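You operate a simulated robot arm through the tools that you are given. There is no shell and no other tool.

Carry out the task below with a simulated two-armed robot. There is one attempt and no reset: what you move stays moved.

Task
Put the jar that says "clips" from the lower middle shelf of the back shelving on the print stack there and the jar labelled "bolts" on the cream plate. Take the teal disk cartridge from the lower middle shelf of the side shelving and put it on the front of the small table. Take the dark red holder on the lower middle shelf of the side shelving and put it away on the steel tray of the tall cabinet. Put the black flash stick from the lower middle shelf of the side shelving on the upper middle shelf of the side shelving and the blue flash stick on the front of the small table. Take the dark red gear and put it on the top of the fire stand. Open the louvred flap. The order is free. Set down upright: jar, dark red holder.

Only the result counts: the job must be done as asked and must still hold three seconds after the hand-in. Knocking over, shifting, dropping, spilling or breaking anything else fails it.

Robot
Two 6-joint arms with two-finger parallel grippers on one trunk, on a base that drives. Base frame: it is fixed to the floor where the robot stands at the start and does not move with it; the origin is under the middle of the robot, x ahead of it, y to its left, z up. Units: m, degrees, N and s.
The left shoulder is at the start at [-0.105, 0.177, 0.734], the right one opposite. With the tool pointing down near the work surface each hand reaches from about 0.1 to 0.68 m from the robot's upright axis, wherever it stands, measured 20 degrees to its own side. Places, roughly: brown-lid jar, grey-lid jar, teal-lid jar [-3.5, -2.25, 0.75]; cream plate (20x15x2 cm) [-3.3, -2.5, 0.8]; dark red gear (5x5x5 cm) [-3.8, 0.7, 0.8]; dark red holder [-4.75, -1.5, 0.75]; disk cartridge [-4.75, -1.5, 0.75]; flash stick [-5, -0.75, 0.75]; front of the small table (57x23 cm) [-2.46, 0.88, 0.8]; louvred flap [1.6, -0.6, 0.2]; print stack [-3.75, -2.5, 0.75]; steel tray of the tall cabinet (37x20 cm) [-1.62, -0.48, 0.9]; top of the fire stand (62x16 cm) [-2.42, -2.26, 0.34]; upper middle shelf of the side shelving [-4.9, -1, 1.3]. Payload 1.57 kg a hand.
Tool frame (each hand has its own): the origin (TCP) lies between the finger pads and is the grasp point; the fingertips stand 0.03 m ahead of it; z points along the fingers, y is the line along which they close. The gripper opens to 0.08 m. The fingers are 0.017 m wide and 0.012 m thick; the gripper's body (0.04 by 0.082 m) begins 0.08 m behind the TCP.
Orientation is told as [roll, pitch, yaw] about the base's x, y, z axes, in that order, counted from this pose: with the fingers straight down and closing along the base's y, the tool's x points along the base's -x, its y along +y and its z along -z.

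Tools
- The arms move only by the tool send_rows. It takes "left_increments", "right_increments" or both (then of equal length, played together; a hand with none holds still); each is a list that holds one entry, the list of rows, each a list of 7 numbers: the turn, a rotation vector about the tool's x, y, z in units of 90 degrees (1.0 is 90 degrees), then the shift along the tool's x, y, z in units of 250 mm (1.0 is 250 mm), then the finger opening in mm, from 0 to 80. In form: [[[wx, wy, wz, tx, ty, tz, hand], ...]]. A call has 1 to 20 rows; each row is the pose to reach, as a shift and turn from the pose commanded when the call began, along the tool's axes at that moment. A call with a number of a shift or a turn outside -1 to 1 is refused whole. A row lasts 0.2 s, in which the tool goes at most 0.05 m and 8.6 degrees; a call with a longer step from one row to the next is refused whole, and so is a gripper value outside its range. A pose out of reach is approached as far as the arm can. The call stops where the force on the tool passes 40 N (or 10 N more than at its start, if that is more) or the arm is blocked; 0.2 s more then pass. Each finger travels about 0.072 m/s and halts on what it meets, pressing with about 25 N; the grip force reading is that of the motor and also rises with nothing between the fingers. The clock runs only during rows and for 0.2 s after the last one: add rows that repeat a pose to give the fingers time. It gives the time, the measured TCP pose, the force on the tool (base axes), the opening and the grip force at its end, in the units of the frame above (readings bear some noise), with the torque about the TCP (base axes, N m) and any sound that the robot's microphone picked up, and new pictures: "views" is both (left out), scene, wrist or none (wrist: the cameras of the hands that moved).
- Cameras (640 x 400 px; columns grow to the right, rows downward): "scene" is now at [0.0525, 0.0024, 1.4719]; the picture's right is [-0.02, -1.00, 0.00], its down [-0.65, 0.01, -0.76] and it looks along [0.76, -0.01, -0.65] (base axes); focal length 282 px, centre (320, 200). "left" rides on the left gripper at [0.072, 0.007, -0.122] in its tool frame; the picture's right is [-0.09, 1.00, 0.00], its down [-0.84, -0.08, -0.54] and it looks along [-0.54, -0.05, 0.84] (tool axes); focal length 238 px, centre (320, 200). "right" rides on the right gripper at [0.072, -0.007, -0.122] in its tool frame; the picture's right is [0.09, 1.00, 0.00], its down [-0.84, 0.08, -0.54] and it looks along [-0.54, 0.05, 0.84] (tool axes); focal length 238 px, centre (320, 200). There is no depth. A picture from a camera that has moved, and an enlarged one, comes with that camera's place and axes in the base frame and with its lens. The place of the scene camera against the robot may be out by one fixed shift of up to 0.012 m in any direction.
- lift_body(by): slides the trunk up (or, below 0, down) by that many m; the arms and the scene camera ride with it, the base frame stays. It gives what a move gives, with no picture.
- roll_base(legs): drives the robot by 1 to 6 legs, each [ahead, left, turn to the left] in m, m and degrees, along the robot's own axes; the way and the turn of a leg run together, so that a leg with both is an arc; at most 1.5 m and 180 degrees a leg. The arms and the cameras ride along, it lands a little off, and it stops where it bumps. It gives what a move gives, and a new picture of the scene camera.
- pan_tilt(pan, tilt): turns the head with the scene camera to pan (to the left, within 143 degrees either way) and tilt (down, from -29 to 69), counted from straight ahead of the robot. It gives what a move gives, and a new picture of the scene camera.
- inspect(camera, box): a new picture of the part [left, top, right, bottom] of that camera's present view, enlarged. No time passes.
- finish_job(): hands the job in; it is judged then, once.

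Nothing tells you exact positions but the pictures and the camera data. Unless the task says otherwise, let go and move clear before handing in.

The tools are called as name(argument=value, ...) on one line, values as JSON. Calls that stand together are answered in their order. send_rows: Moves the arms, as the interface text tells. Its arguments: {"type":"object","properties":{"left_increments":{"type":"array","items":{"type":"array","items":{"type":"array","items":{"type":"number"}}}},"right_increments":{"type":"array","items":{"type":"array","items":{"type":"array","items":{"type":"number"}}}},"views":{"type":"string","enum":["both","scene","wrist","none"]}},"required":[]} The other tools are called the same way: lift_body (by) slides the trunk up or down; roll_base (legs) drives the base; pan_tilt (pan, tilt) turns the head that bears the scene camera; inspect (camera, box) takes an enlarged picture of a part of a camera's view; finish_job () hands the job in.

At the start:

```text
time: 0.0
left_tool_pos: [0.4138, 0.1906, 1.0715]
left_orientation: [-0.1, 0.0, 0.0]
left_wrist_force: [0.9, -0.1, -0.1]
left_torque: [-0.01, -0.01, 0.04]
left_width: 0.08
left_grasp_force: 0.0
right_tool_pos: [0.4938, -0.2232, 0.9932]
right_orientation: [0.1, -0.1, 0.0]
right_wrist_force: [-0.3, 0.1, 0.5]
right_torque: [-0.01, 0.0, -0.01]
right_width: 0.0799
right_grasp_force: 0.0
trunk travel left (down, up): [-0.175, 0.153]
robot x, y, heading: [-0.0018, -0.0027, 0.3]
head pan, tilt: [-1.0, 40.4]
```

scene: 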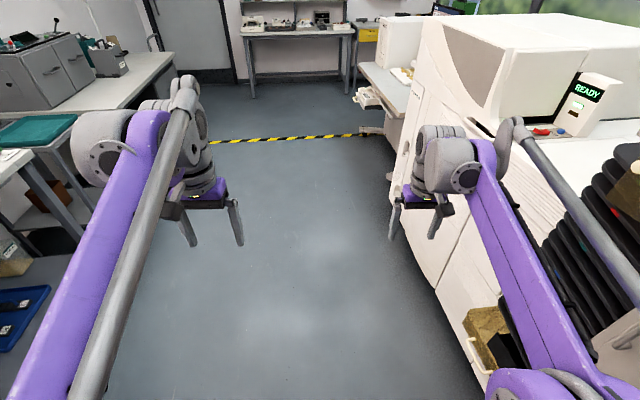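
right: 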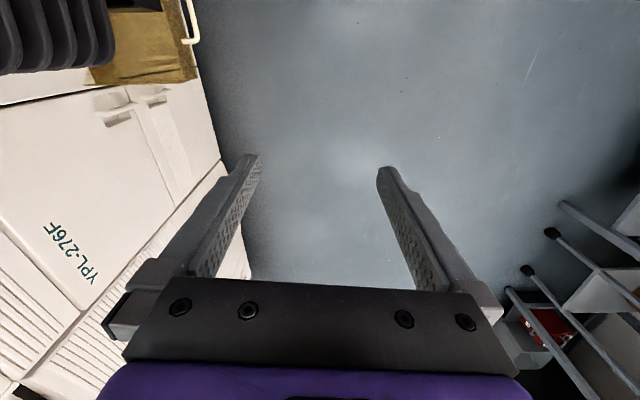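
left: 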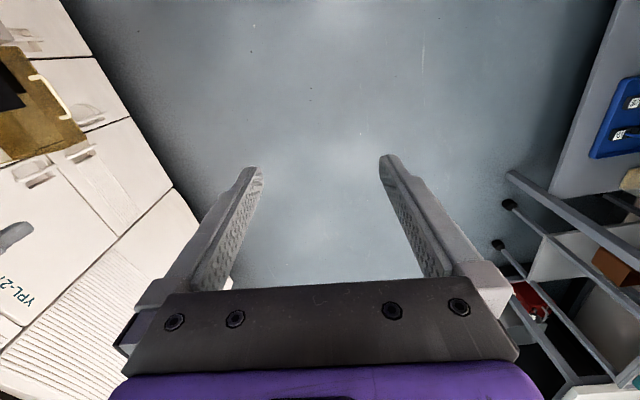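

The robot stands in an aisle with a large white machine to its right; most targets are behind it. I begin by looking around with the head.

pan_tilt(pan=-45, tilt=30)

pan_tilt(pan=-100, tilt=30)

pan_tilt(pan=-143, tilt=20)

pan_tilt(pan=143, tilt=20)

pan_tilt(pan=90, tilt=30)

```text
time: 1.1
left_tool_pos: [0.4151, 0.1911, 1.0716]
left_orientation: [0.0, 0.1, 0.0]
left_wrist_force: [0.0, -0.6, 0.0]
left_torque: [0.01, -0.01, 0.0]
left_width: 0.08
left_grasp_force: 0.0
right_tool_pos: [0.4947, -0.2232, 0.9922]
right_orientation: [0.0, 0.1, 0.0]
right_wrist_force: [0.0, 0.4, 0.3]
right_torque: [0.0, 0.04, 0.03]
right_width: 0.0801
right_grasp_force: 0.1
trunk travel left (down, up): [-0.175, 0.153]
robot x, y, heading: [0.0008, 0.002, -0.2]
head pan, tilt: [-45.0, 30.0]
camera scene: at [0.0318, -0.06, 1.4879], right [-0.71, -0.71, 0.0], down [-0.35, 0.35, -0.87], along [0.61, -0.61, -0.5], focal length 282 px, centre (320, 200)
```

scene: 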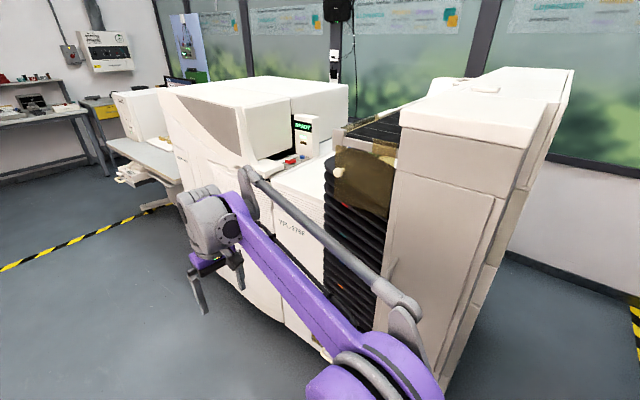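

```text
time: 2.4
left_tool_pos: [0.4148, 0.1926, 1.0718]
left_orientation: [0.0, 0.0, 0.0]
left_wrist_force: [0.1, -0.1, 0.7]
left_torque: [-0.02, 0.04, 0.02]
left_width: 0.0798
left_grasp_force: 0.1
right_tool_pos: [0.4943, -0.2239, 0.9931]
right_orientation: [0.0, 0.0, 0.1]
right_wrist_force: [-1.0, -0.6, -1.6]
right_torque: [0.02, -0.01, -0.02]
right_width: 0.0801
right_grasp_force: 0.0
trunk travel left (down, up): [-0.175, 0.153]
robot x, y, heading: [0.0009, 0.0006, 0.1]
head pan, tilt: [-100.0, 30.0]
camera scene: at [-0.0479, -0.0852, 1.4879], right [-0.98, 0.17, 0.0], down [0.09, 0.49, -0.87], along [-0.15, -0.85, -0.5], focal length 282 px, centre (320, 200)
```

scene: 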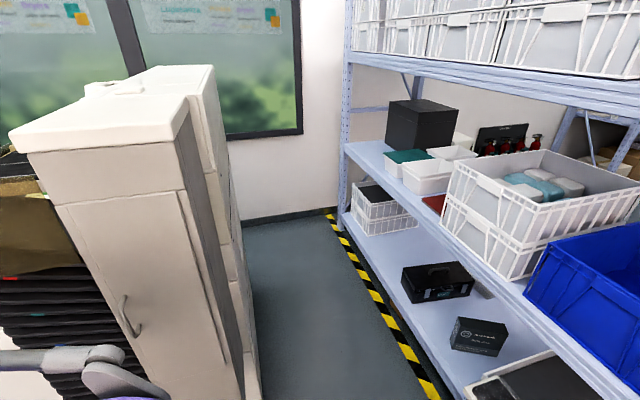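

```text
time: 3.5
left_tool_pos: [0.4147, 0.1904, 1.0702]
left_orientation: [0.0, 0.0, 0.0]
left_wrist_force: [-0.9, -0.4, -1.0]
left_torque: [0.0, -0.02, -0.01]
left_width: 0.0799
left_grasp_force: 0.0
right_tool_pos: [0.4941, -0.2236, 0.9926]
right_orientation: [0.0, -0.1, -0.1]
right_wrist_force: [0.4, -0.7, -0.6]
right_torque: [0.02, -0.01, 0.01]
right_width: 0.08
right_grasp_force: 0.0
trunk travel left (down, up): [-0.175, 0.153]
robot x, y, heading: [0.0013, -0.0014, -0.2]
head pan, tilt: [-143.0, 20.0]
camera scene: at [-0.1066, -0.0522, 1.504], right [-0.6, 0.8, 0.0], down [0.27, 0.21, -0.94], along [-0.75, -0.57, -0.34], focal length 282 px, centre (320, 200)
```

scene: 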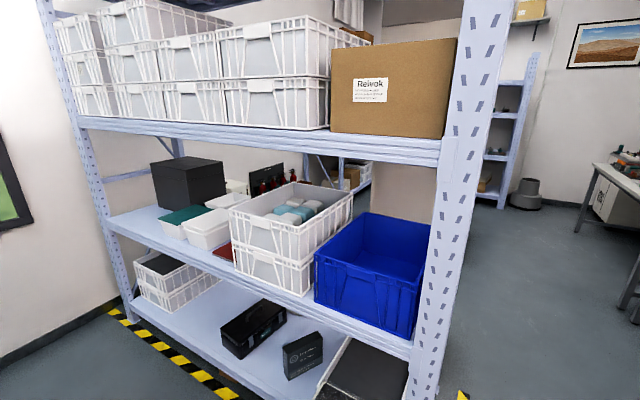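

```text
time: 7.4
left_tool_pos: [0.4149, 0.191, 1.0713]
left_orientation: [0.1, 0.0, 0.0]
left_wrist_force: [0.1, 1.0, -0.4]
left_torque: [0.01, 0.0, -0.01]
left_width: 0.08
left_grasp_force: 0.1
right_tool_pos: [0.4942, -0.2233, 0.993]
right_orientation: [0.0, 0.1, 0.1]
right_wrist_force: [0.5, 0.1, -0.4]
right_torque: [0.02, -0.01, -0.01]
right_width: 0.08
right_grasp_force: 0.0
trunk travel left (down, up): [-0.175, 0.153]
robot x, y, heading: [-0.0037, 0.0028, 0.1]
head pan, tilt: [143.0, 20.0]
camera scene: at [-0.1066, 0.06, 1.504], right [0.6, 0.8, 0.0], down [0.27, -0.21, -0.94], along [-0.75, 0.57, -0.34], focal length 282 px, centre (320, 200)
```

scene: 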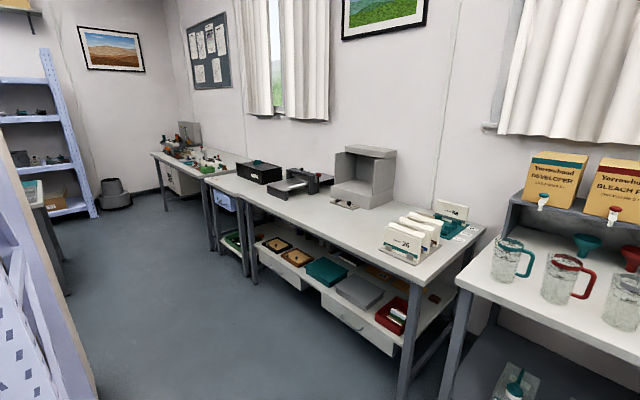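

```text
time: 8.6
left_tool_pos: [0.4145, 0.1917, 1.0713]
left_orientation: [-0.1, -0.1, 0.0]
left_wrist_force: [-0.3, -0.8, -0.2]
left_torque: [0.02, 0.03, -0.02]
left_width: 0.0802
left_grasp_force: 0.0
right_tool_pos: [0.4951, -0.2225, 0.9929]
right_orientation: [0.0, -0.1, 0.0]
right_wrist_force: [0.1, 0.0, 0.1]
right_torque: [0.02, -0.01, 0.01]
right_width: 0.0799
right_grasp_force: 0.0
trunk travel left (down, up): [-0.175, 0.153]
robot x, y, heading: [0.0005, -0.0007, 0.1]
head pan, tilt: [90.0, 30.0]
camera scene: at [-0.0323, 0.0943, 1.488], right [1.0, 0.0, 0.0], down [0.0, -0.5, -0.87], along [0.0, 0.87, -0.5], focal length 282 px, centre (320, 200)
```

scene: 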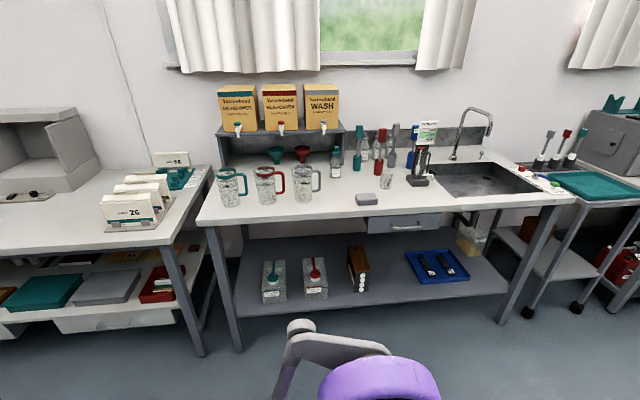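

The flap should be on the white machine ahead on the right. I look more closely there.

pan_tilt(pan=-20, tilt=35)

inspect(camera="right", box=[0, 100, 320, 300])

```text
time: 10.5
left_tool_pos: [0.414, 0.192, 1.0719]
left_orientation: [0.0, 0.0, 0.0]
left_wrist_force: [0.4, 0.7, -1.0]
left_torque: [-0.02, 0.0, 0.03]
left_width: 0.08
left_grasp_force: 0.0
right_tool_pos: [0.4942, -0.2232, 0.9927]
right_orientation: [0.0, 0.0, -0.1]
right_wrist_force: [0.6, 0.1, -0.1]
right_torque: [0.02, 0.0, 0.0]
right_width: 0.0801
right_grasp_force: 0.2
trunk travel left (down, up): [-0.175, 0.153]
robot x, y, heading: [-0.0009, -0.0028, 0.0]
head pan, tilt: [-20.0, 35.0]
camera scene: at [0.0505, -0.0262, 1.4802], right [-0.34, -0.94, 0.0], down [-0.54, 0.2, -0.82], along [0.77, -0.28, -0.57], focal length 282 px, centre (320, 200)
```

scene: 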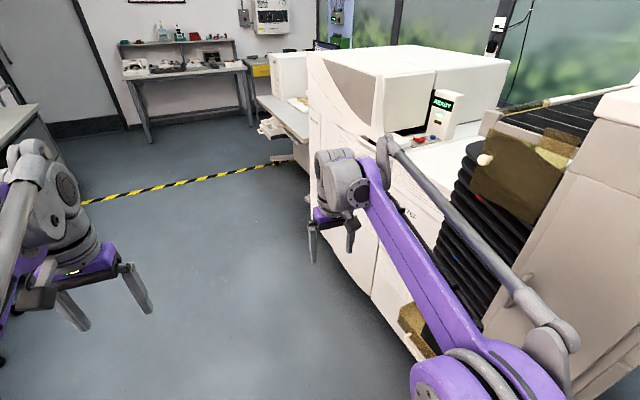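

```text
2.00 times, centred on (160, 200) of right
camera zoom: at [0.4228, -0.2298, 1.1141], right [-0.09, 1.0, 0.0], down [0.84, 0.08, 0.54], along [0.54, 0.05, -0.84], focal length 477 px, centre (640, 200)
```

zoom: 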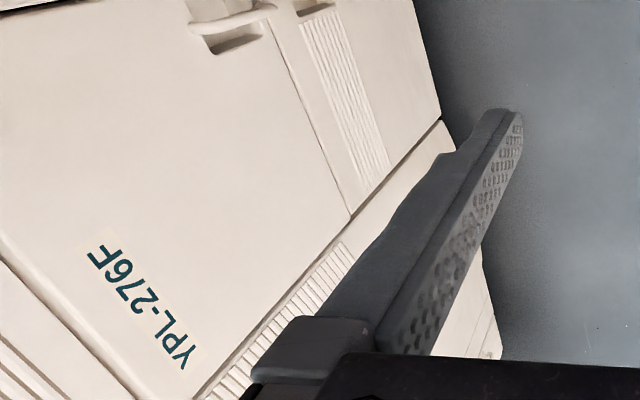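

The machine's front face is near y=-0.65. I drive forward to view the flap at x≈1.6.

roll_base(legs=[[0.6, 0.1, 0]])

pan_tilt(pan=-40, tilt=50)

```text
time: 13.9
left_tool_pos: [1.0135, 0.2875, 1.073]
left_orientation: [0.1, 0.0, -0.3]
left_wrist_force: [0.1, 0.5, 0.3]
left_torque: [0.01, 0.02, 0.01]
left_width: 0.08
left_grasp_force: 0.0
right_tool_pos: [1.0909, -0.1273, 0.993]
right_orientation: [0.0, 0.1, -0.4]
right_wrist_force: [0.2, 0.5, 0.5]
right_torque: [0.0, 0.01, 0.01]
right_width: 0.0802
right_grasp_force: 0.0
trunk travel left (down, up): [-0.175, 0.153]
robot x, y, heading: [0.5969, 0.0966, -0.4]
head pan, tilt: [-20.0, 35.0]
camera scene: at [0.6478, 0.0719, 1.4801], right [-0.35, -0.94, 0.0], down [-0.54, 0.2, -0.82], along [0.77, -0.28, -0.57], focal length 282 px, centre (320, 200)
```

scene: 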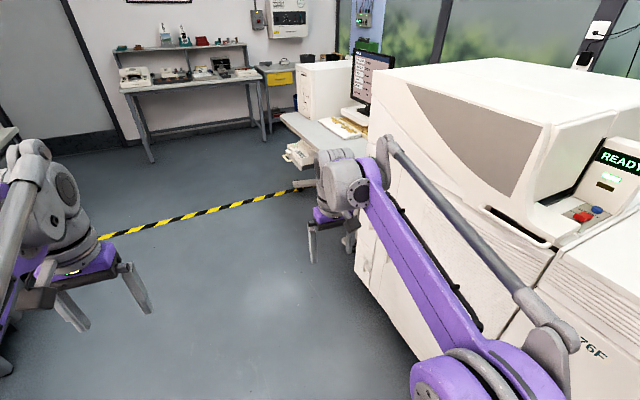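

```text
time: 14.7
left_tool_pos: [1.0123, 0.2889, 1.0717]
left_orientation: [0.0, 0.1, -0.4]
left_wrist_force: [0.4, -0.5, 0.7]
left_torque: [0.03, 0.02, -0.01]
left_width: 0.0801
left_grasp_force: 0.1
right_tool_pos: [1.0896, -0.127, 0.9923]
right_orientation: [0.1, 0.0, -0.4]
right_wrist_force: [-0.3, 0.3, 0.1]
right_torque: [-0.01, -0.02, 0.0]
right_width: 0.0797
right_grasp_force: 0.0
trunk travel left (down, up): [-0.175, 0.153]
robot x, y, heading: [0.599, 0.0993, -0.2]
head pan, tilt: [-40.0, 50.0]
camera scene: at [0.6236, 0.0526, 1.4585], right [-0.65, -0.76, 0.0], down [-0.58, 0.49, -0.64], along [0.49, -0.42, -0.77], focal length 282 px, centre (320, 200)
```

scene: 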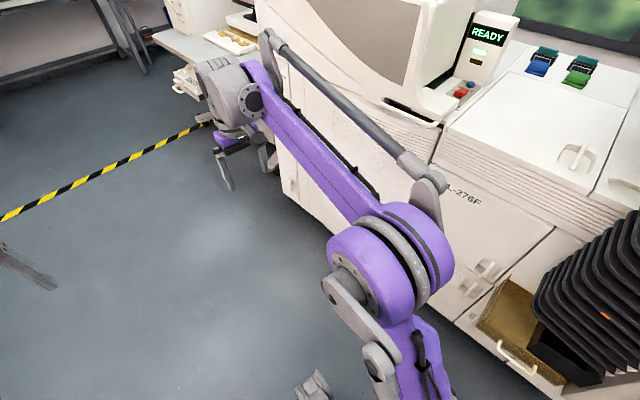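

The arm blocks the view; I'll drive on and turn to face the machine at x≈1.5.

roll_base(legs=[[0.9, 0.25, 0], [0, 0, -90]])

pan_tilt(pan=0, tilt=45)

```text
time: 23.5
left_tool_pos: [1.6782, -0.0768, 1.0712]
left_orientation: [0.0, 0.1, -91.6]
left_wrist_force: [-0.6, -0.4, 0.5]
left_torque: [0.01, 0.0, -0.03]
left_width: 0.0798
left_grasp_force: 0.1
right_tool_pos: [1.262, -0.1444, 0.9924]
right_orientation: [0.1, 0.0, -91.6]
right_wrist_force: [0.4, -0.1, 0.4]
right_torque: [0.0, 0.0, -0.02]
right_width: 0.0801
right_grasp_force: 0.0
trunk travel left (down, up): [-0.175, 0.153]
robot x, y, heading: [1.4966, 0.345, -91.5]
head pan, tilt: [-40.0, 50.0]
camera scene: at [1.4527, 0.3259, 1.4584], right [-0.75, 0.66, 0.0], down [0.51, 0.57, -0.64], along [-0.43, -0.48, -0.77], focal length 282 px, centre (320, 200)
```

scene: 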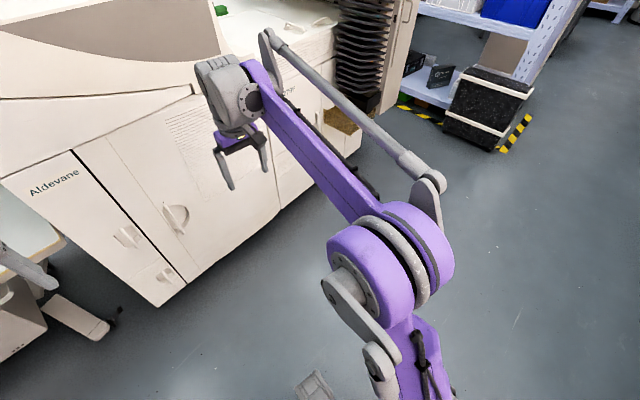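

```text
time: 24.6
left_tool_pos: [1.6792, -0.0761, 1.0713]
left_orientation: [0.1, 0.0, -91.5]
left_wrist_force: [0.1, -0.4, 0.4]
left_torque: [0.01, 0.01, -0.02]
left_width: 0.08
left_grasp_force: 0.0
right_tool_pos: [1.2615, -0.1441, 0.9934]
right_orientation: [0.0, 0.0, -91.6]
right_wrist_force: [0.5, -0.2, 0.0]
right_torque: [-0.01, 0.01, 0.03]
right_width: 0.0799
right_grasp_force: 0.0
trunk travel left (down, up): [-0.175, 0.153]
robot x, y, heading: [1.4997, 0.345, -91.8]
head pan, tilt: [0.0, 45.0]
camera scene: at [1.5015, 0.3022, 1.4653], right [-1.0, 0.03, 0.0], down [0.02, 0.71, -0.71], along [-0.02, -0.71, -0.71], focal length 282 px, centre (320, 200)
```

scene: 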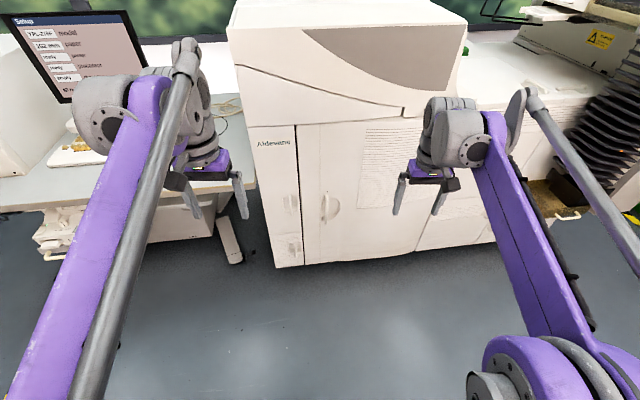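

inspect(camera="scene", box=[230, 110, 430, 280])

inspect(camera="left", box=[0, 0, 640, 400])

inspect(camera="right", box=[0, 0, 640, 400])

```text
2.35 times, centred on (330, 195) of scene
camera zoom: at [1.5015, 0.3022, 1.4653], right [-1.0, 0.03, 0.0], down [0.02, 0.71, -0.71], along [-0.02, -0.71, -0.71], focal length 664 px, centre (296, 212)
```

zoom: 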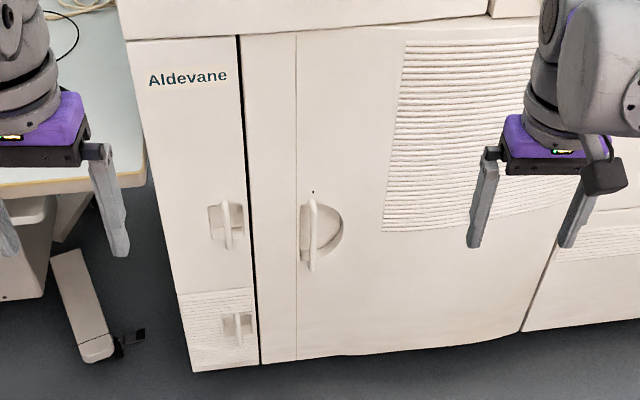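

```text
1.00 times, centred on (320, 200) of left (not enlarged: the box is as wide or as high as the picture)
camera zoom: at [1.6871, -0.0057, 1.1933], right [0.99, -0.12, 0.0], down [-0.1, -0.83, 0.54], along [-0.06, -0.54, -0.84], focal length 238 px, centre (320, 200)
```

zoom: 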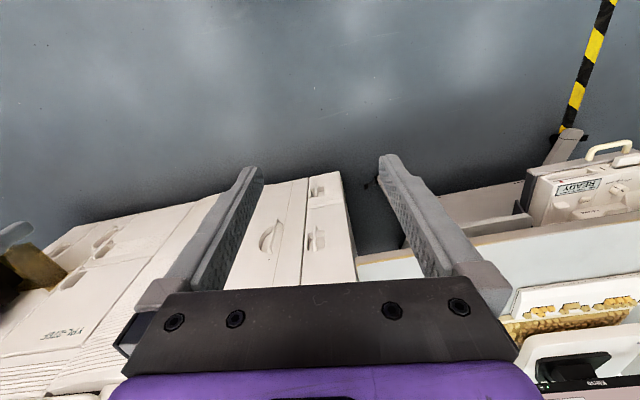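

```text
1.00 times, centred on (320, 200) of right (not enlarged: the box is as wide or as high as the picture)
camera zoom: at [1.2577, -0.0724, 1.1141], right [1.0, 0.06, 0.0], down [0.05, -0.84, 0.54], along [0.03, -0.54, -0.84], focal length 238 px, centre (320, 200)
```

zoom: 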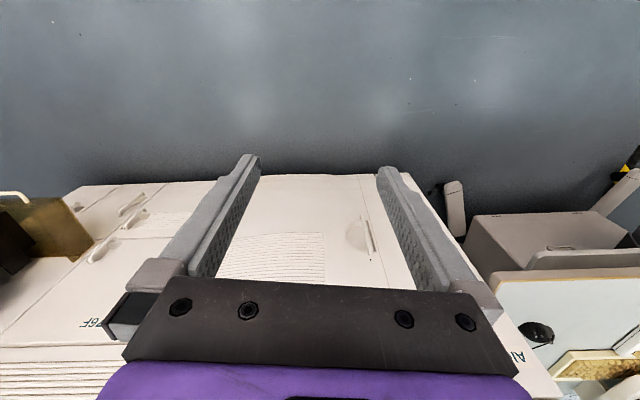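

The small louvred flap is at the machine's lower left with a handle near [1.61, -0.58, 0.22]. I lower the trunk and level the left hand toward it.

lift_body(by=-0.17)

send_rows(left_increments=[[[0, -0.09, 0, 0, 0, 0, 80], [0, -0.18, 0, 0, 0, 0, 80], [0, -0.27, 0, 0, 0, 0, 80], [0, -0.36, 0, 0, 0, 0, 80], [0, -0.45, 0, 0, 0, 0, 80], [0, -0.54, 0, 0, 0, 0, 80], [0, -0.63, 0, 0, 0, 0, 80], [0, -0.72, 0, 0, 0, 0, 80], [0, -0.81, 0, 0, 0, 0, 80], [0, -0.9, 0, 0, 0, 0, 80], [0, -0.98, 0, 0, 0, 0, 80], [0, -0.98, 0, 0, 0, 0.2, 80], [0, -0.98, 0, 0, 0, 0.4, 80], [0, -0.98, 0, 0, 0, 0.6, 80], [0, -0.98, 0, 0, 0, 0.8, 80], [0, -0.98, 0, 0, 0, 1.0, 80]]], views="both")

```text
time: 26.5
left_tool_pos: [1.6778, -0.0767, 0.9015]
left_orientation: [0.0, 0.0, -91.6]
left_wrist_force: [0.4, -0.9, 0.4]
left_torque: [0.01, 0.0, 0.03]
left_width: 0.08
left_grasp_force: 0.2
right_tool_pos: [1.2617, -0.1447, 0.8236]
right_orientation: [0.0, 0.0, -91.6]
right_wrist_force: [0.2, 0.5, 0.3]
right_torque: [-0.02, 0.0, 0.03]
right_width: 0.0799
right_grasp_force: 0.0
trunk travel left (down, up): [-0.005, 0.323]
robot x, y, heading: [1.5008, 0.3429, -91.6]
head pan, tilt: [0.0, 45.0]
```

```text
time: 29.9
left_tool_pos: [1.6776, -0.0902, 0.6705]
left_orientation: [0.0, -88.1, -91.8]
left_wrist_force: [-0.6, 0.0, 0.0]
left_torque: [-0.02, -0.03, 0.06]
left_width: 0.0798
left_grasp_force: 0.0
left hand out of reach, approached as far as the arm can: row 10, 11, 16
right_tool_pos: [1.2613, -0.1456, 0.8231]
right_orientation: [0.0, 0.0, -91.7]
right_wrist_force: [-0.5, -0.3, 0.9]
right_torque: [-0.03, 0.0, 0.0]
right_width: 0.0802
right_grasp_force: 0.1
trunk travel left (down, up): [-0.005, 0.323]
robot x, y, heading: [1.4979, 0.3409, -91.5]
head pan, tilt: [0.0, 45.0]
camera scene: at [1.5002, 0.2567, 1.2911], right [-1.0, 0.03, 0.0], down [0.02, 0.71, -0.71], along [-0.02, -0.71, -0.71], focal length 282 px, centre (320, 200)
camera left: at [1.6883, 0.0342, 0.6023], right [1.0, -0.03, 0.09], down [-0.06, 0.51, 0.86], along [-0.08, -0.86, 0.51], focal length 238 px, centre (320, 200)
```

scene: 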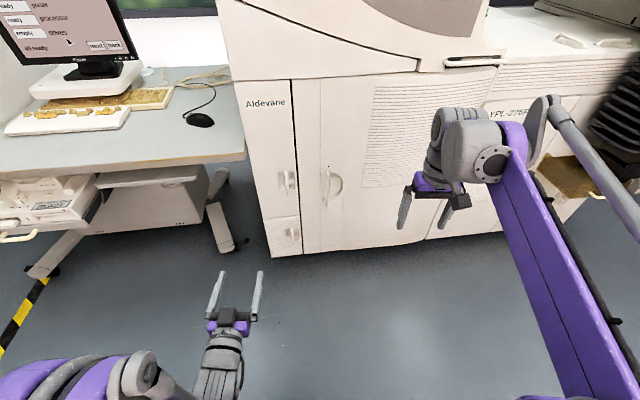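
left: 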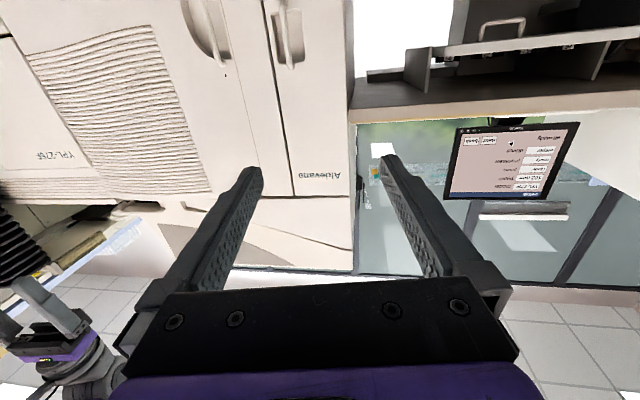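

The left hand is level. I lower it further toward flap height.

send_rows(left_increments=[[[0, -0.02, 0, 0.2, 0, 0, 80], [0, -0.02, 0, 0.4, 0, 0, 80], [0, -0.02, 0, 0.6, 0, 0, 80], [0, -0.02, 0, 0.8, 0, 0, 80], [0, -0.02, 0, 1.0, 0, 0, 80]]], views="none")

send_rows(left_increments=[[[0, 0, 0, 0.2, 0, 0, 80], [0, 0, 0, 0.4, 0, 0, 80], [0, 0, 0, 0.6, 0, 0, 80], [0, 0, 0, 0.8, 0, 0, 80]]], views="both")

```text
time: 31.1
left_tool_pos: [1.6843, -0.2418, 0.4931]
left_orientation: [-0.6, -89.9, -91.7]
left_wrist_force: [0.3, 0.1, -0.3]
left_torque: [-0.02, -0.03, 0.01]
left_width: 0.08
left_grasp_force: 0.0
left hand out of reach, approached as far as the arm can: row 1, 2, 3, 4, 5
right_tool_pos: [1.2621, -0.1457, 0.8221]
right_orientation: [-0.1, 0.1, -91.7]
right_wrist_force: [0.5, -0.3, 0.3]
right_torque: [0.02, -0.02, 0.0]
right_width: 0.0799
right_grasp_force: 0.1
trunk travel left (down, up): [-0.005, 0.323]
robot x, y, heading: [1.4993, 0.3426, -91.4]
head pan, tilt: [0.0, 45.0]
```

```text
time: 32.1
left_tool_pos: [1.689, -0.2574, 0.3351]
left_orientation: [2.9, -89.8, -95.0]
left_wrist_force: [0.0, 0.3, -0.8]
left_torque: [0.02, -0.02, 0.01]
left_width: 0.0799
left_grasp_force: 0.0
left hand out of reach, approached as far as the arm can: row 1, 2, 3, 4
right_tool_pos: [1.2617, -0.1447, 0.8227]
right_orientation: [0.0, 0.0, -91.5]
right_wrist_force: [1.2, 0.2, -1.1]
right_torque: [-0.01, -0.01, -0.02]
right_width: 0.0798
right_grasp_force: 0.0
trunk travel left (down, up): [-0.005, 0.323]
robot x, y, heading: [1.5007, 0.3421, -91.5]
head pan, tilt: [0.0, 45.0]
camera scene: at [1.5002, 0.2568, 1.2911], right [-1.0, 0.03, 0.0], down [0.02, 0.71, -0.71], along [-0.02, -0.71, -0.71], focal length 282 px, centre (320, 200)
camera left: at [1.7, -0.1364, 0.2623], right [1.0, -0.04, 0.09], down [-0.06, 0.54, 0.84], along [-0.08, -0.84, 0.54], focal length 238 px, centre (320, 200)
```

scene: 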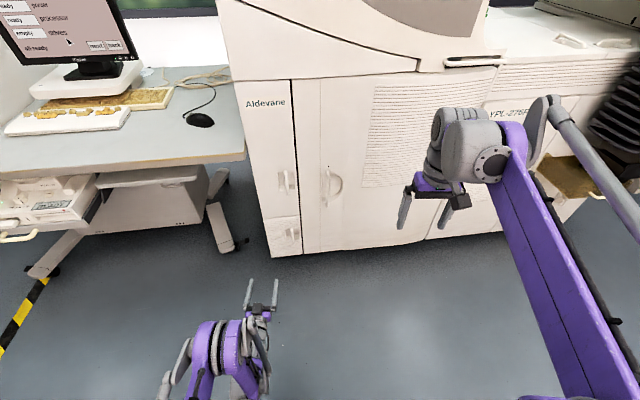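
left: 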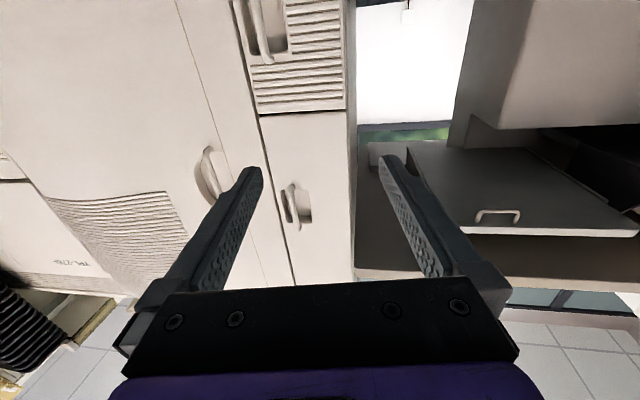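

inspect(camera="left", box=[200, 0, 400, 125])

inspect(camera="scene", box=[240, 150, 340, 270])

```text
3.20 times, centred on (300, 62) of left
camera zoom: at [1.7, -0.1364, 0.2623], right [1.0, -0.04, 0.09], down [-0.06, 0.54, 0.84], along [-0.08, -0.84, 0.54], focal length 763 px, centre (384, 640)
```

zoom: 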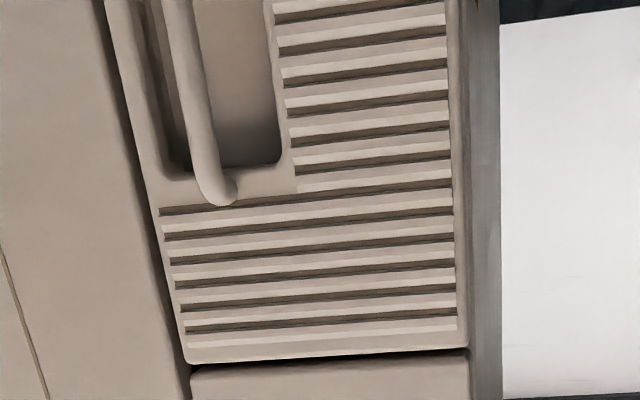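

```text
3.33 times, centred on (290, 210) of scene
camera zoom: at [1.5002, 0.2568, 1.2911], right [-1.0, 0.03, 0.0], down [0.02, 0.71, -0.71], along [-0.02, -0.71, -0.71], focal length 941 px, centre (420, 167)
```

zoom: 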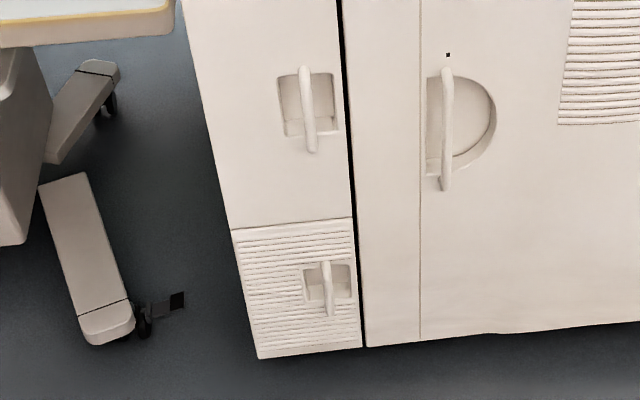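

The handle is a vertical bar centred near [1.605, -0.57, 0.215]. I move the base closer and lower the hand.

roll_base(legs=[[0.2, -0.09, 1.5]])

send_rows(left_increments=[[[0, 0, 0, 0.15, 0, 0, 80], [0, 0, 0, 0.3, 0, 0, 80], [0, 0, 0, 0.44, 0, 0, 80], [0, 0, 0, 0.44, 0, 0, 80]]], views="both")

```text
time: 33.8
left_tool_pos: [1.6108, -0.4513, 0.3344]
left_orientation: [4.3, -89.8, -94.9]
left_wrist_force: [0.9, 0.2, 0.4]
left_torque: [-0.02, -0.02, 0.01]
left_width: 0.0801
left_grasp_force: 0.1
right_tool_pos: [1.1801, -0.3481, 0.8217]
right_orientation: [-0.1, -0.1, -90.2]
right_wrist_force: [-0.5, 0.0, -0.1]
right_torque: [0.04, 0.03, -0.02]
right_width: 0.0801
right_grasp_force: 0.1
trunk travel left (down, up): [-0.005, 0.323]
robot x, y, heading: [1.409, 0.1443, -90.3]
head pan, tilt: [0.0, 45.0]
camera scene: at [1.4097, 0.058, 1.2911], right [-1.0, 0.0, 0.0], down [0.0, 0.71, -0.71], along [0.0, -0.71, -0.71], focal length 282 px, centre (320, 200)
```

scene: 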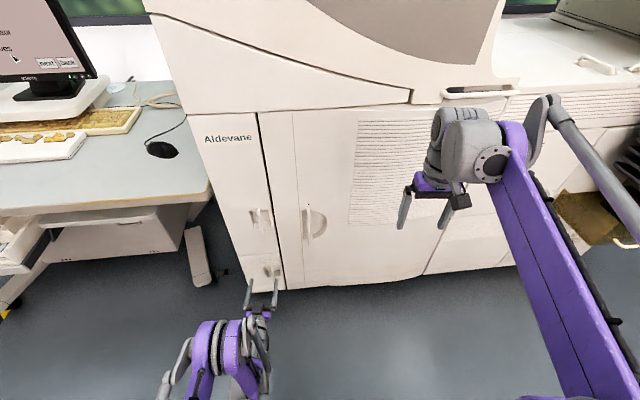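

```text
time: 34.8
left_tool_pos: [1.6117, -0.4515, 0.3342]
left_orientation: [3.5, -89.8, -94.3]
left_wrist_force: [-1.0, 0.4, -0.7]
left_torque: [-0.03, 0.0, 0.0]
left_width: 0.0799
left_grasp_force: 0.1
left hand out of reach, approached as far as the arm can: row 1, 2, 3, 4
right_tool_pos: [1.1801, -0.3484, 0.823]
right_orientation: [0.0, 0.0, -90.2]
right_wrist_force: [0.4, -0.5, -0.2]
right_torque: [0.0, -0.01, -0.01]
right_width: 0.08
right_grasp_force: 0.0
trunk travel left (down, up): [-0.005, 0.323]
robot x, y, heading: [1.4078, 0.1463, -90.4]
head pan, tilt: [0.0, 45.0]
camera scene: at [1.4098, 0.0584, 1.2911], right [-1.0, 0.0, 0.0], down [0.0, 0.71, -0.71], along [0.0, -0.71, -0.71], focal length 282 px, centre (320, 200)
camera left: at [1.6189, -0.3298, 0.2627], right [1.0, -0.01, 0.09], down [-0.07, 0.54, 0.84], along [-0.06, -0.84, 0.54], focal length 238 px, centre (320, 200)
```

scene: 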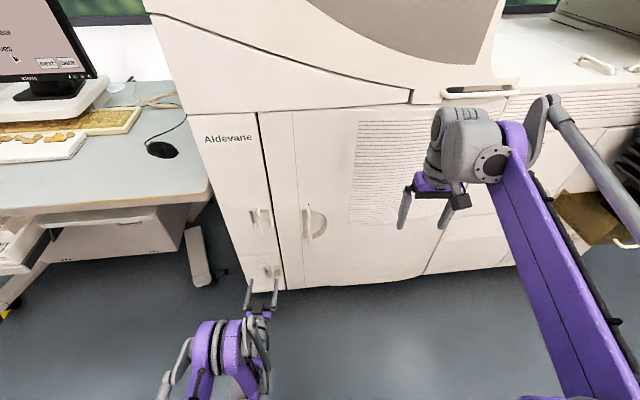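
left: 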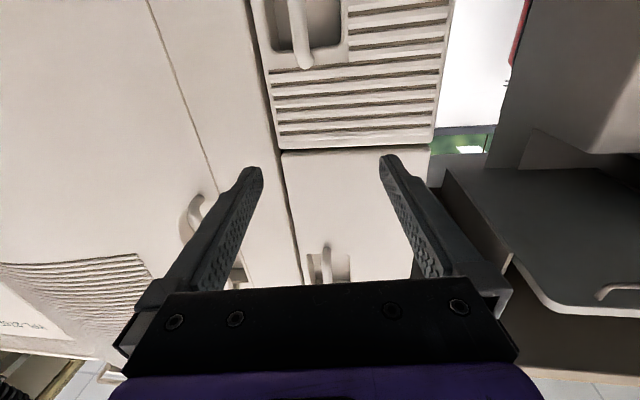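

The level pose is at a joint limit there. I tilt the fingers to about 45° downward, which should reach lower.

send_rows(left_increments=[[[0, 0.09, 0, 0, 0, 0, 80], [0, 0.18, 0, 0, 0, 0, 80], [0, 0.27, 0, 0, 0, 0, 80], [0, 0.36, 0, 0, 0, 0, 80], [0, 0.45, 0, 0, 0, 0, 80], [0, 0.5, 0, 0, 0, 0, 80], [0, 0.5, 0, 0.15, 0, 0, 80], [0, 0.5, 0, 0.3, 0, 0, 80], [0, 0.5, 0, 0.4, 0, 0, 80], [0, 0.5, 0, 0.4, 0, 0, 80]]], views="both")

```text
time: 37.0
left_tool_pos: [1.6127, -0.4536, 0.2353]
left_orientation: [-0.1, -44.8, -90.8]
left_wrist_force: [0.5, -0.3, -0.2]
left_torque: [0.0, 0.01, -0.01]
left_width: 0.0801
left_grasp_force: 0.1
left hand out of reach, approached as far as the arm can: row 2, 3
right_tool_pos: [1.1804, -0.3485, 0.8226]
right_orientation: [0.0, 0.0, -90.2]
right_wrist_force: [-0.9, 0.2, 0.0]
right_torque: [0.0, 0.05, -0.02]
right_width: 0.0799
right_grasp_force: 0.1
trunk travel left (down, up): [-0.005, 0.323]
robot x, y, heading: [1.4059, 0.1438, -90.3]
head pan, tilt: [0.0, 45.0]
camera scene: at [1.4098, 0.0584, 1.2911], right [-1.0, 0.0, 0.0], down [0.0, 0.71, -0.71], along [0.0, -0.71, -0.71], focal length 282 px, centre (320, 200)
camera left: at [1.6204, -0.3159, 0.2712], right [0.99, -0.08, 0.07], down [-0.08, -0.21, 0.97], along [-0.06, -0.97, -0.22], focal length 238 px, centre (320, 200)
```

scene: 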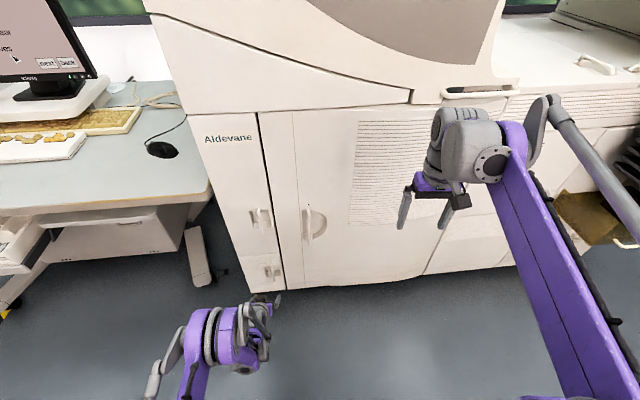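
left: 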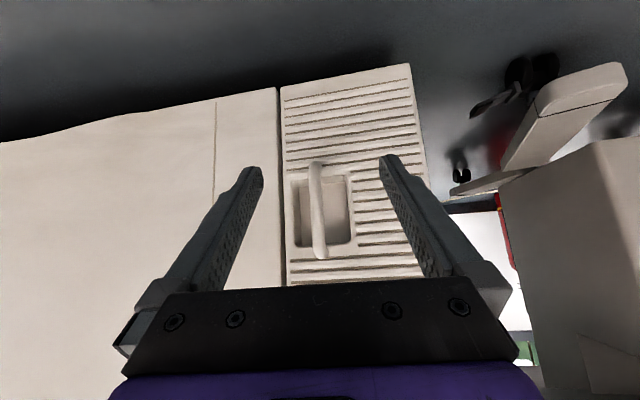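

The tilted pose works and the handle is between the fingers. I narrow the opening and approach the bar.

send_rows(left_increments=[[[0, 0, 0, -0.06, -0.032, 0.08, 60], [0, 0, 0, -0.12, -0.032, 0.16, 40], [0, 0, 0, -0.17, -0.032, 0.226, 30], [0, 0, 0, -0.17, -0.032, 0.226, 30], [0, 0, 0, -0.17, -0.032, 0.226, 30]]], views="wrist")

```text
time: 38.2
left_tool_pos: [1.6036, -0.522, 0.2273]
left_orientation: [0.0, -44.9, -90.7]
left_wrist_force: [0.1, 0.1, -0.6]
left_torque: [0.0, -0.03, -0.02]
left_width: 0.0301
left_grasp_force: 0.1
right_tool_pos: [1.1808, -0.3484, 0.8229]
right_orientation: [0.1, 0.1, -90.2]
right_wrist_force: [0.2, -0.3, -0.2]
right_torque: [0.0, -0.02, -0.03]
right_width: 0.0799
right_grasp_force: 0.1
trunk travel left (down, up): [-0.005, 0.323]
robot x, y, heading: [1.4074, 0.147, -90.3]
head pan, tilt: [0.0, 45.0]
camera left: at [1.6114, -0.3866, 0.2623], right [0.99, -0.08, 0.07], down [-0.08, -0.21, 0.97], along [-0.06, -0.97, -0.22], focal length 238 px, centre (320, 200)
```

left: 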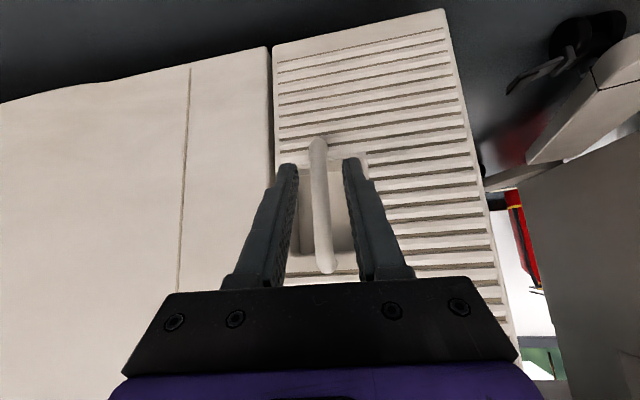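

send_rows(left_increments=[[[0, 0, 0, -0.03, -0.006, 0.04, 30], [0, 0, 0, -0.06, -0.006, 0.08, 30], [0, 0, 0, -0.085, -0.006, 0.113, 30], [0, 0, 0, -0.085, -0.006, 0.113, 15], [0, 0, 0, -0.085, -0.006, 0.113, 0], [0, 0, 0, -0.085, -0.006, 0.113, 0], [0, 0, 0, -0.085, -0.006, 0.113, 0]]], views="wrist")

```text
time: 39.8
left_tool_pos: [1.6016, -0.5552, 0.2249]
left_orientation: [-0.1, -44.8, -90.7]
left_wrist_force: [0.0, -0.1, 0.1]
left_torque: [0.06, 0.16, 0.02]
left_width: 0.0126
left_grasp_force: 30.1
left hand out of reach, approached as far as the arm can: row 3, 4, 5, 6, 7
right_tool_pos: [1.1804, -0.3489, 0.8238]
right_orientation: [0.1, 0.0, -90.2]
right_wrist_force: [0.7, -0.7, -0.1]
right_torque: [0.01, 0.0, -0.02]
right_width: 0.08
right_grasp_force: 0.1
trunk travel left (down, up): [-0.005, 0.323]
robot x, y, heading: [1.4047, 0.145, -90.1]
head pan, tilt: [0.0, 45.0]
camera left: at [1.6096, -0.419, 0.2601], right [0.99, -0.08, 0.07], down [-0.08, -0.21, 0.97], along [-0.06, -0.97, -0.22], focal length 238 px, centre (320, 200)
```

left: 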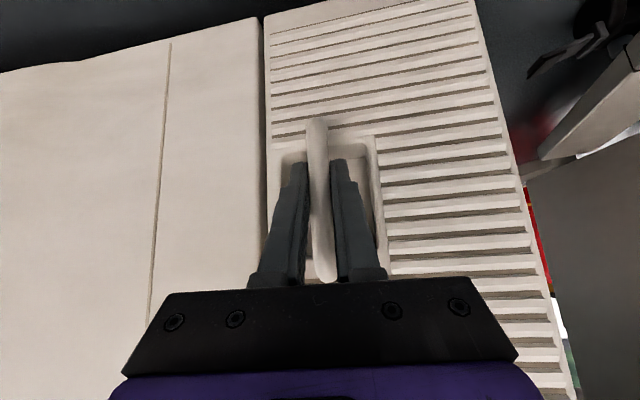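

The bar is gripped (12.6 mm). I pull gently to see how the flap is hinged.

send_rows(left_increments=[[[0, 0, 0, 0.03, 0, -0.03, 0], [0, 0, 0, 0.06, 0, -0.06, 0], [0, 0, 0, 0.09, 0, -0.09, 0], [0, 0, 0, 0.11, 0, -0.11, 0]]], views="both")

```text
time: 40.8
left_tool_pos: [1.6104, -0.5151, 0.2252]
left_orientation: [0.3, -44.8, -90.5]
left_wrist_force: [0.4, 0.3, -7.8]
left_torque: [-0.32, 0.0, 0.08]
left_width: 0.0129
left_grasp_force: 29.6
right_tool_pos: [1.183, -0.3491, 0.8223]
right_orientation: [0.0, 0.1, -90.2]
right_wrist_force: [0.0, 0.4, 0.4]
right_torque: [-0.04, 0.0, -0.01]
right_width: 0.08
right_grasp_force: 0.1
trunk travel left (down, up): [-0.005, 0.323]
robot x, y, heading: [1.4078, 0.147, -90.4]
head pan, tilt: [0.0, 45.0]
stopped in row 4 (left hand): the force on the tool passed its limit at 41 N (the readings are from after the stop); the commanded pose is now the measured one
camera scene: at [1.4105, 0.0575, 1.2911], right [-1.0, 0.0, 0.0], down [0.0, 0.71, -0.71], along [0.0, -0.71, -0.71], focal length 282 px, centre (320, 200)
camera left: at [1.6171, -0.3799, 0.2606], right [1.0, -0.07, 0.07], down [-0.08, -0.21, 0.97], along [-0.05, -0.97, -0.22], focal length 238 px, centre (320, 200)
```

scene: 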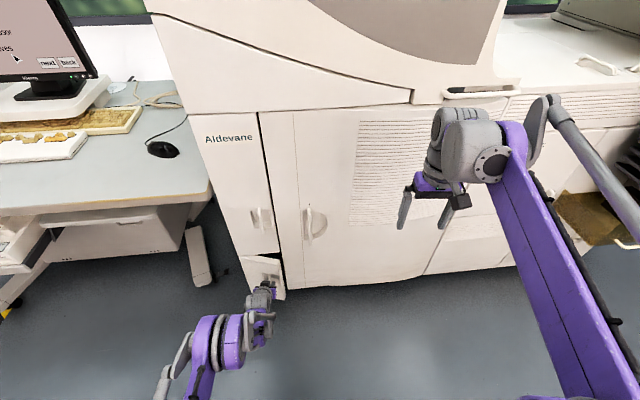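
left: 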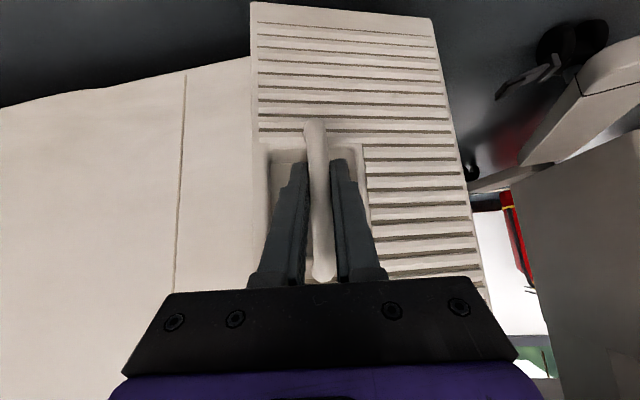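

The flap swings on a vertical hinge at x≈1.73. I follow its arc, turning the hand along with it.

send_rows(left_increments=[[[0.043, 0, 0.043, 0.032, 0.022, -0.032, 0], [0.0864, 0, 0.0864, 0.0614, 0.0464, -0.0614, 0], [0.126, 0, 0.126, 0.087, 0.073, -0.087, 0], [0.165, 0, 0.165, 0.11, 0.101, -0.11, 0], [0.204, 0, 0.204, 0.131, 0.133, -0.131, 0], [0.2435, 0, 0.2435, 0.151, 0.166, -0.151, 0], [0.2435, 0, 0.2435, 0.151, 0.166, -0.151, 0]]], views="both")

```text
time: 42.4
left_tool_pos: [1.6545, -0.4639, 0.2248]
left_orientation: [0.5, -44.9, -121.3]
left_wrist_force: [11.5, -16.9, -9.4]
left_torque: [0.3, -0.13, 0.07]
left_width: 0.0128
left_grasp_force: 29.5
right_tool_pos: [1.1829, -0.3499, 0.8224]
right_orientation: [0.0, 0.1, -90.2]
right_wrist_force: [0.2, 0.5, -0.3]
right_torque: [0.01, 0.03, 0.0]
right_width: 0.0801
right_grasp_force: 0.0
trunk travel left (down, up): [-0.005, 0.323]
robot x, y, heading: [1.411, 0.1439, -90.0]
head pan, tilt: [0.0, 45.0]
camera scene: at [1.4112, 0.0567, 1.291], right [-1.0, 0.0, 0.0], down [0.0, 0.71, -0.71], along [0.0, -0.71, -0.71], focal length 282 px, centre (320, 200)
camera left: at [1.7301, -0.3504, 0.2611], right [0.82, -0.57, 0.07], down [-0.18, -0.14, 0.97], along [-0.55, -0.81, -0.22], focal length 238 px, centre (320, 200)
```

scene: 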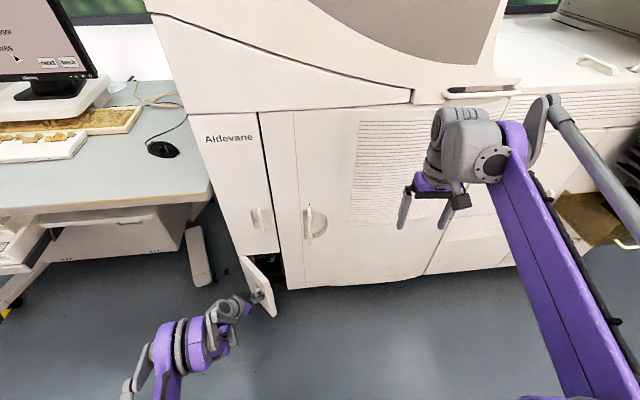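
left: 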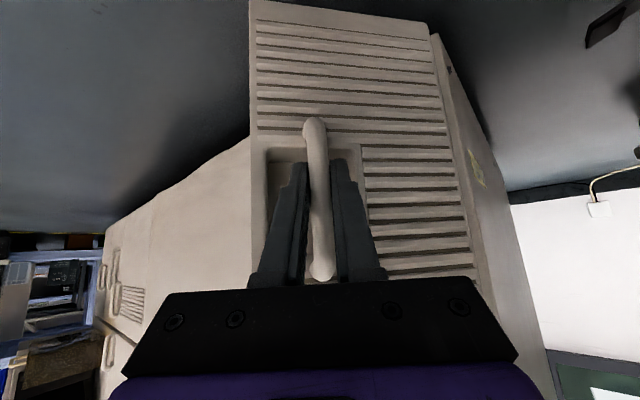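

The flap is about 58° open. I continue along the refitted arc.

send_rows(left_increments=[[[0.043, 0, 0.043, 0.025, 0.022, -0.025, 0], [0.0864, 0, 0.0864, 0.0497, 0.0462, -0.0497, 0], [0.126, 0, 0.126, 0.07, 0.072, -0.07, 0], [0.165, 0, 0.165, 0.0889, 0.0991, -0.0889, 0], [0.204, 0, 0.204, 0.106, 0.129, -0.106, 0], [0.2435, 0, 0.2435, 0.1214, 0.16, -0.1214, 0], [0.2435, 0, 0.2435, 0.1214, 0.16, -0.1214, 0]]], views="both")

```text
time: 43.8
left_tool_pos: [1.7015, -0.4431, 0.238]
left_orientation: [0.6, -44.5, -149.5]
left_wrist_force: [2.5, -8.7, -16.7]
left_torque: [0.34, -0.07, 0.15]
left_width: 0.0123
left_grasp_force: 29.5
left hand out of reach, approached as far as the arm can: row 4, 5, 6
right_tool_pos: [1.1821, -0.35, 0.8223]
right_orientation: [0.0, 0.1, -90.3]
right_wrist_force: [1.1, -0.1, -0.3]
right_torque: [-0.03, 0.0, -0.01]
right_width: 0.0801
right_grasp_force: 0.0
trunk travel left (down, up): [-0.005, 0.323]
robot x, y, heading: [1.4056, 0.1467, -89.8]
head pan, tilt: [0.0, 45.0]
stopped in row 6 (left hand): the force on the tool passed its limit at 67 N (the readings are from after the stop); the commanded pose is now the measured one
camera scene: at [1.4112, 0.0563, 1.291], right [-1.0, 0.0, 0.0], down [0.0, 0.71, -0.71], along [0.0, -0.71, -0.71], focal length 282 px, centre (320, 200)
camera left: at [1.8219, -0.3787, 0.2749], right [0.46, -0.89, 0.07], down [-0.23, -0.04, 0.97], along [-0.86, -0.46, -0.22], focal length 238 px, centre (320, 200)
```

scene: 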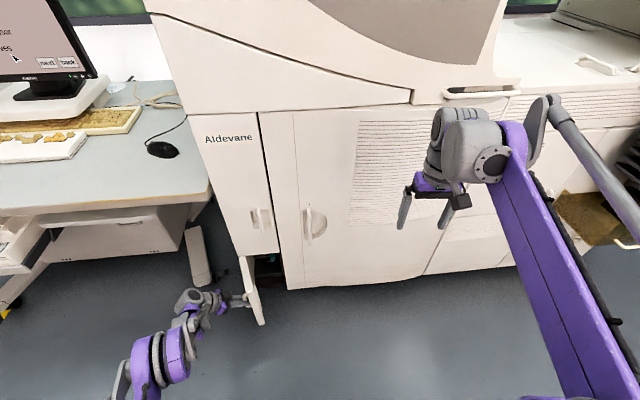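
left: 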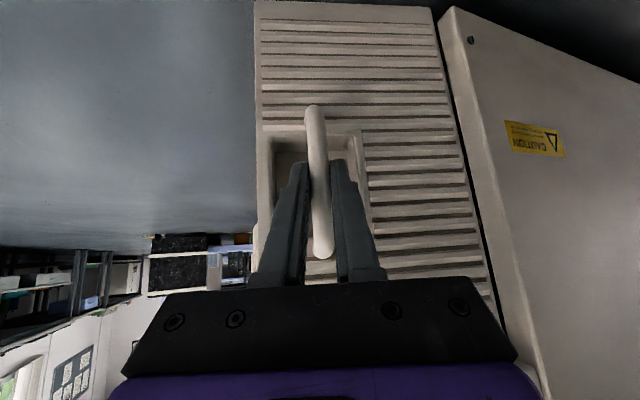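

The flap is nearly 90° open. I release the bar and back away.

send_rows(left_increments=[[[0, 0, 0, 0, 0, 0, 15], [0, 0, 0, 0, 0, 0, 26], [0, 0, 0, 0, 0, 0, 26], [0, 0, 0, 0, 0, -0.06, 26], [0, 0, 0, 0, 0, -0.12, 26], [0, 0, 0, 0, 0, -0.2, 26], [0, 0, 0, 0, 0, -0.3, 26], [0, 0, 0, 0, 0, -0.4, 26]]], views="both")

```text
time: 45.6
left_tool_pos: [1.7603, -0.4069, 0.3097]
left_orientation: [0.6, -44.7, -149.6]
left_wrist_force: [0.4, 0.3, 0.4]
left_torque: [-0.02, 0.03, -0.01]
left_width: 0.0259
left_grasp_force: 0.0
right_tool_pos: [1.1825, -0.3491, 0.8225]
right_orientation: [0.1, -0.1, -90.2]
right_wrist_force: [0.0, 0.0, -0.7]
right_torque: [-0.01, -0.03, 0.0]
right_width: 0.0802
right_grasp_force: 0.0
trunk travel left (down, up): [-0.005, 0.323]
robot x, y, heading: [1.4073, 0.1465, -90.1]
head pan, tilt: [0.0, 45.0]
camera scene: at [1.4104, 0.0579, 1.2911], right [-1.0, 0.0, 0.0], down [0.0, 0.71, -0.71], along [0.0, -0.71, -0.71], focal length 282 px, centre (320, 200)
camera left: at [1.8814, -0.3421, 0.3466], right [0.45, -0.89, 0.07], down [-0.23, -0.04, 0.97], along [-0.86, -0.46, -0.22], focal length 238 px, centre (320, 200)
```

scene: 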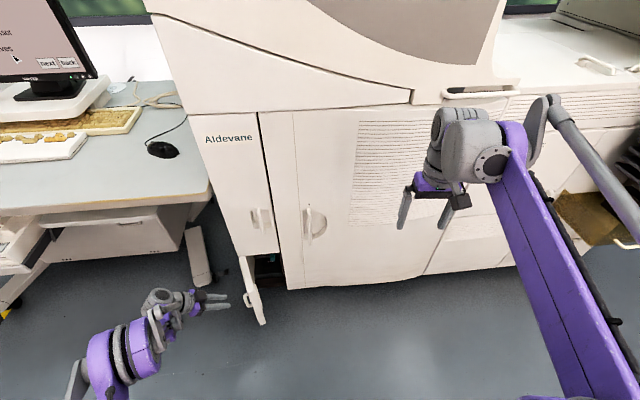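
left: 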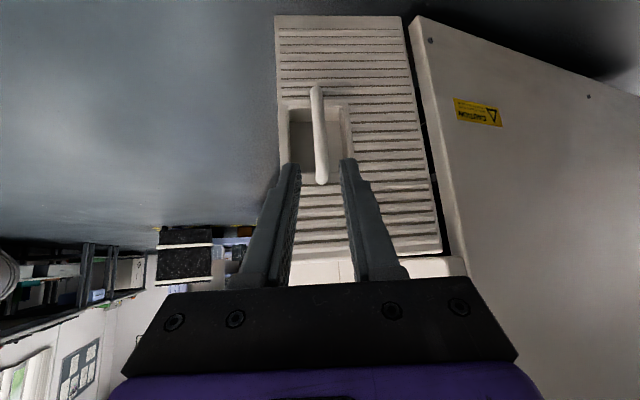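

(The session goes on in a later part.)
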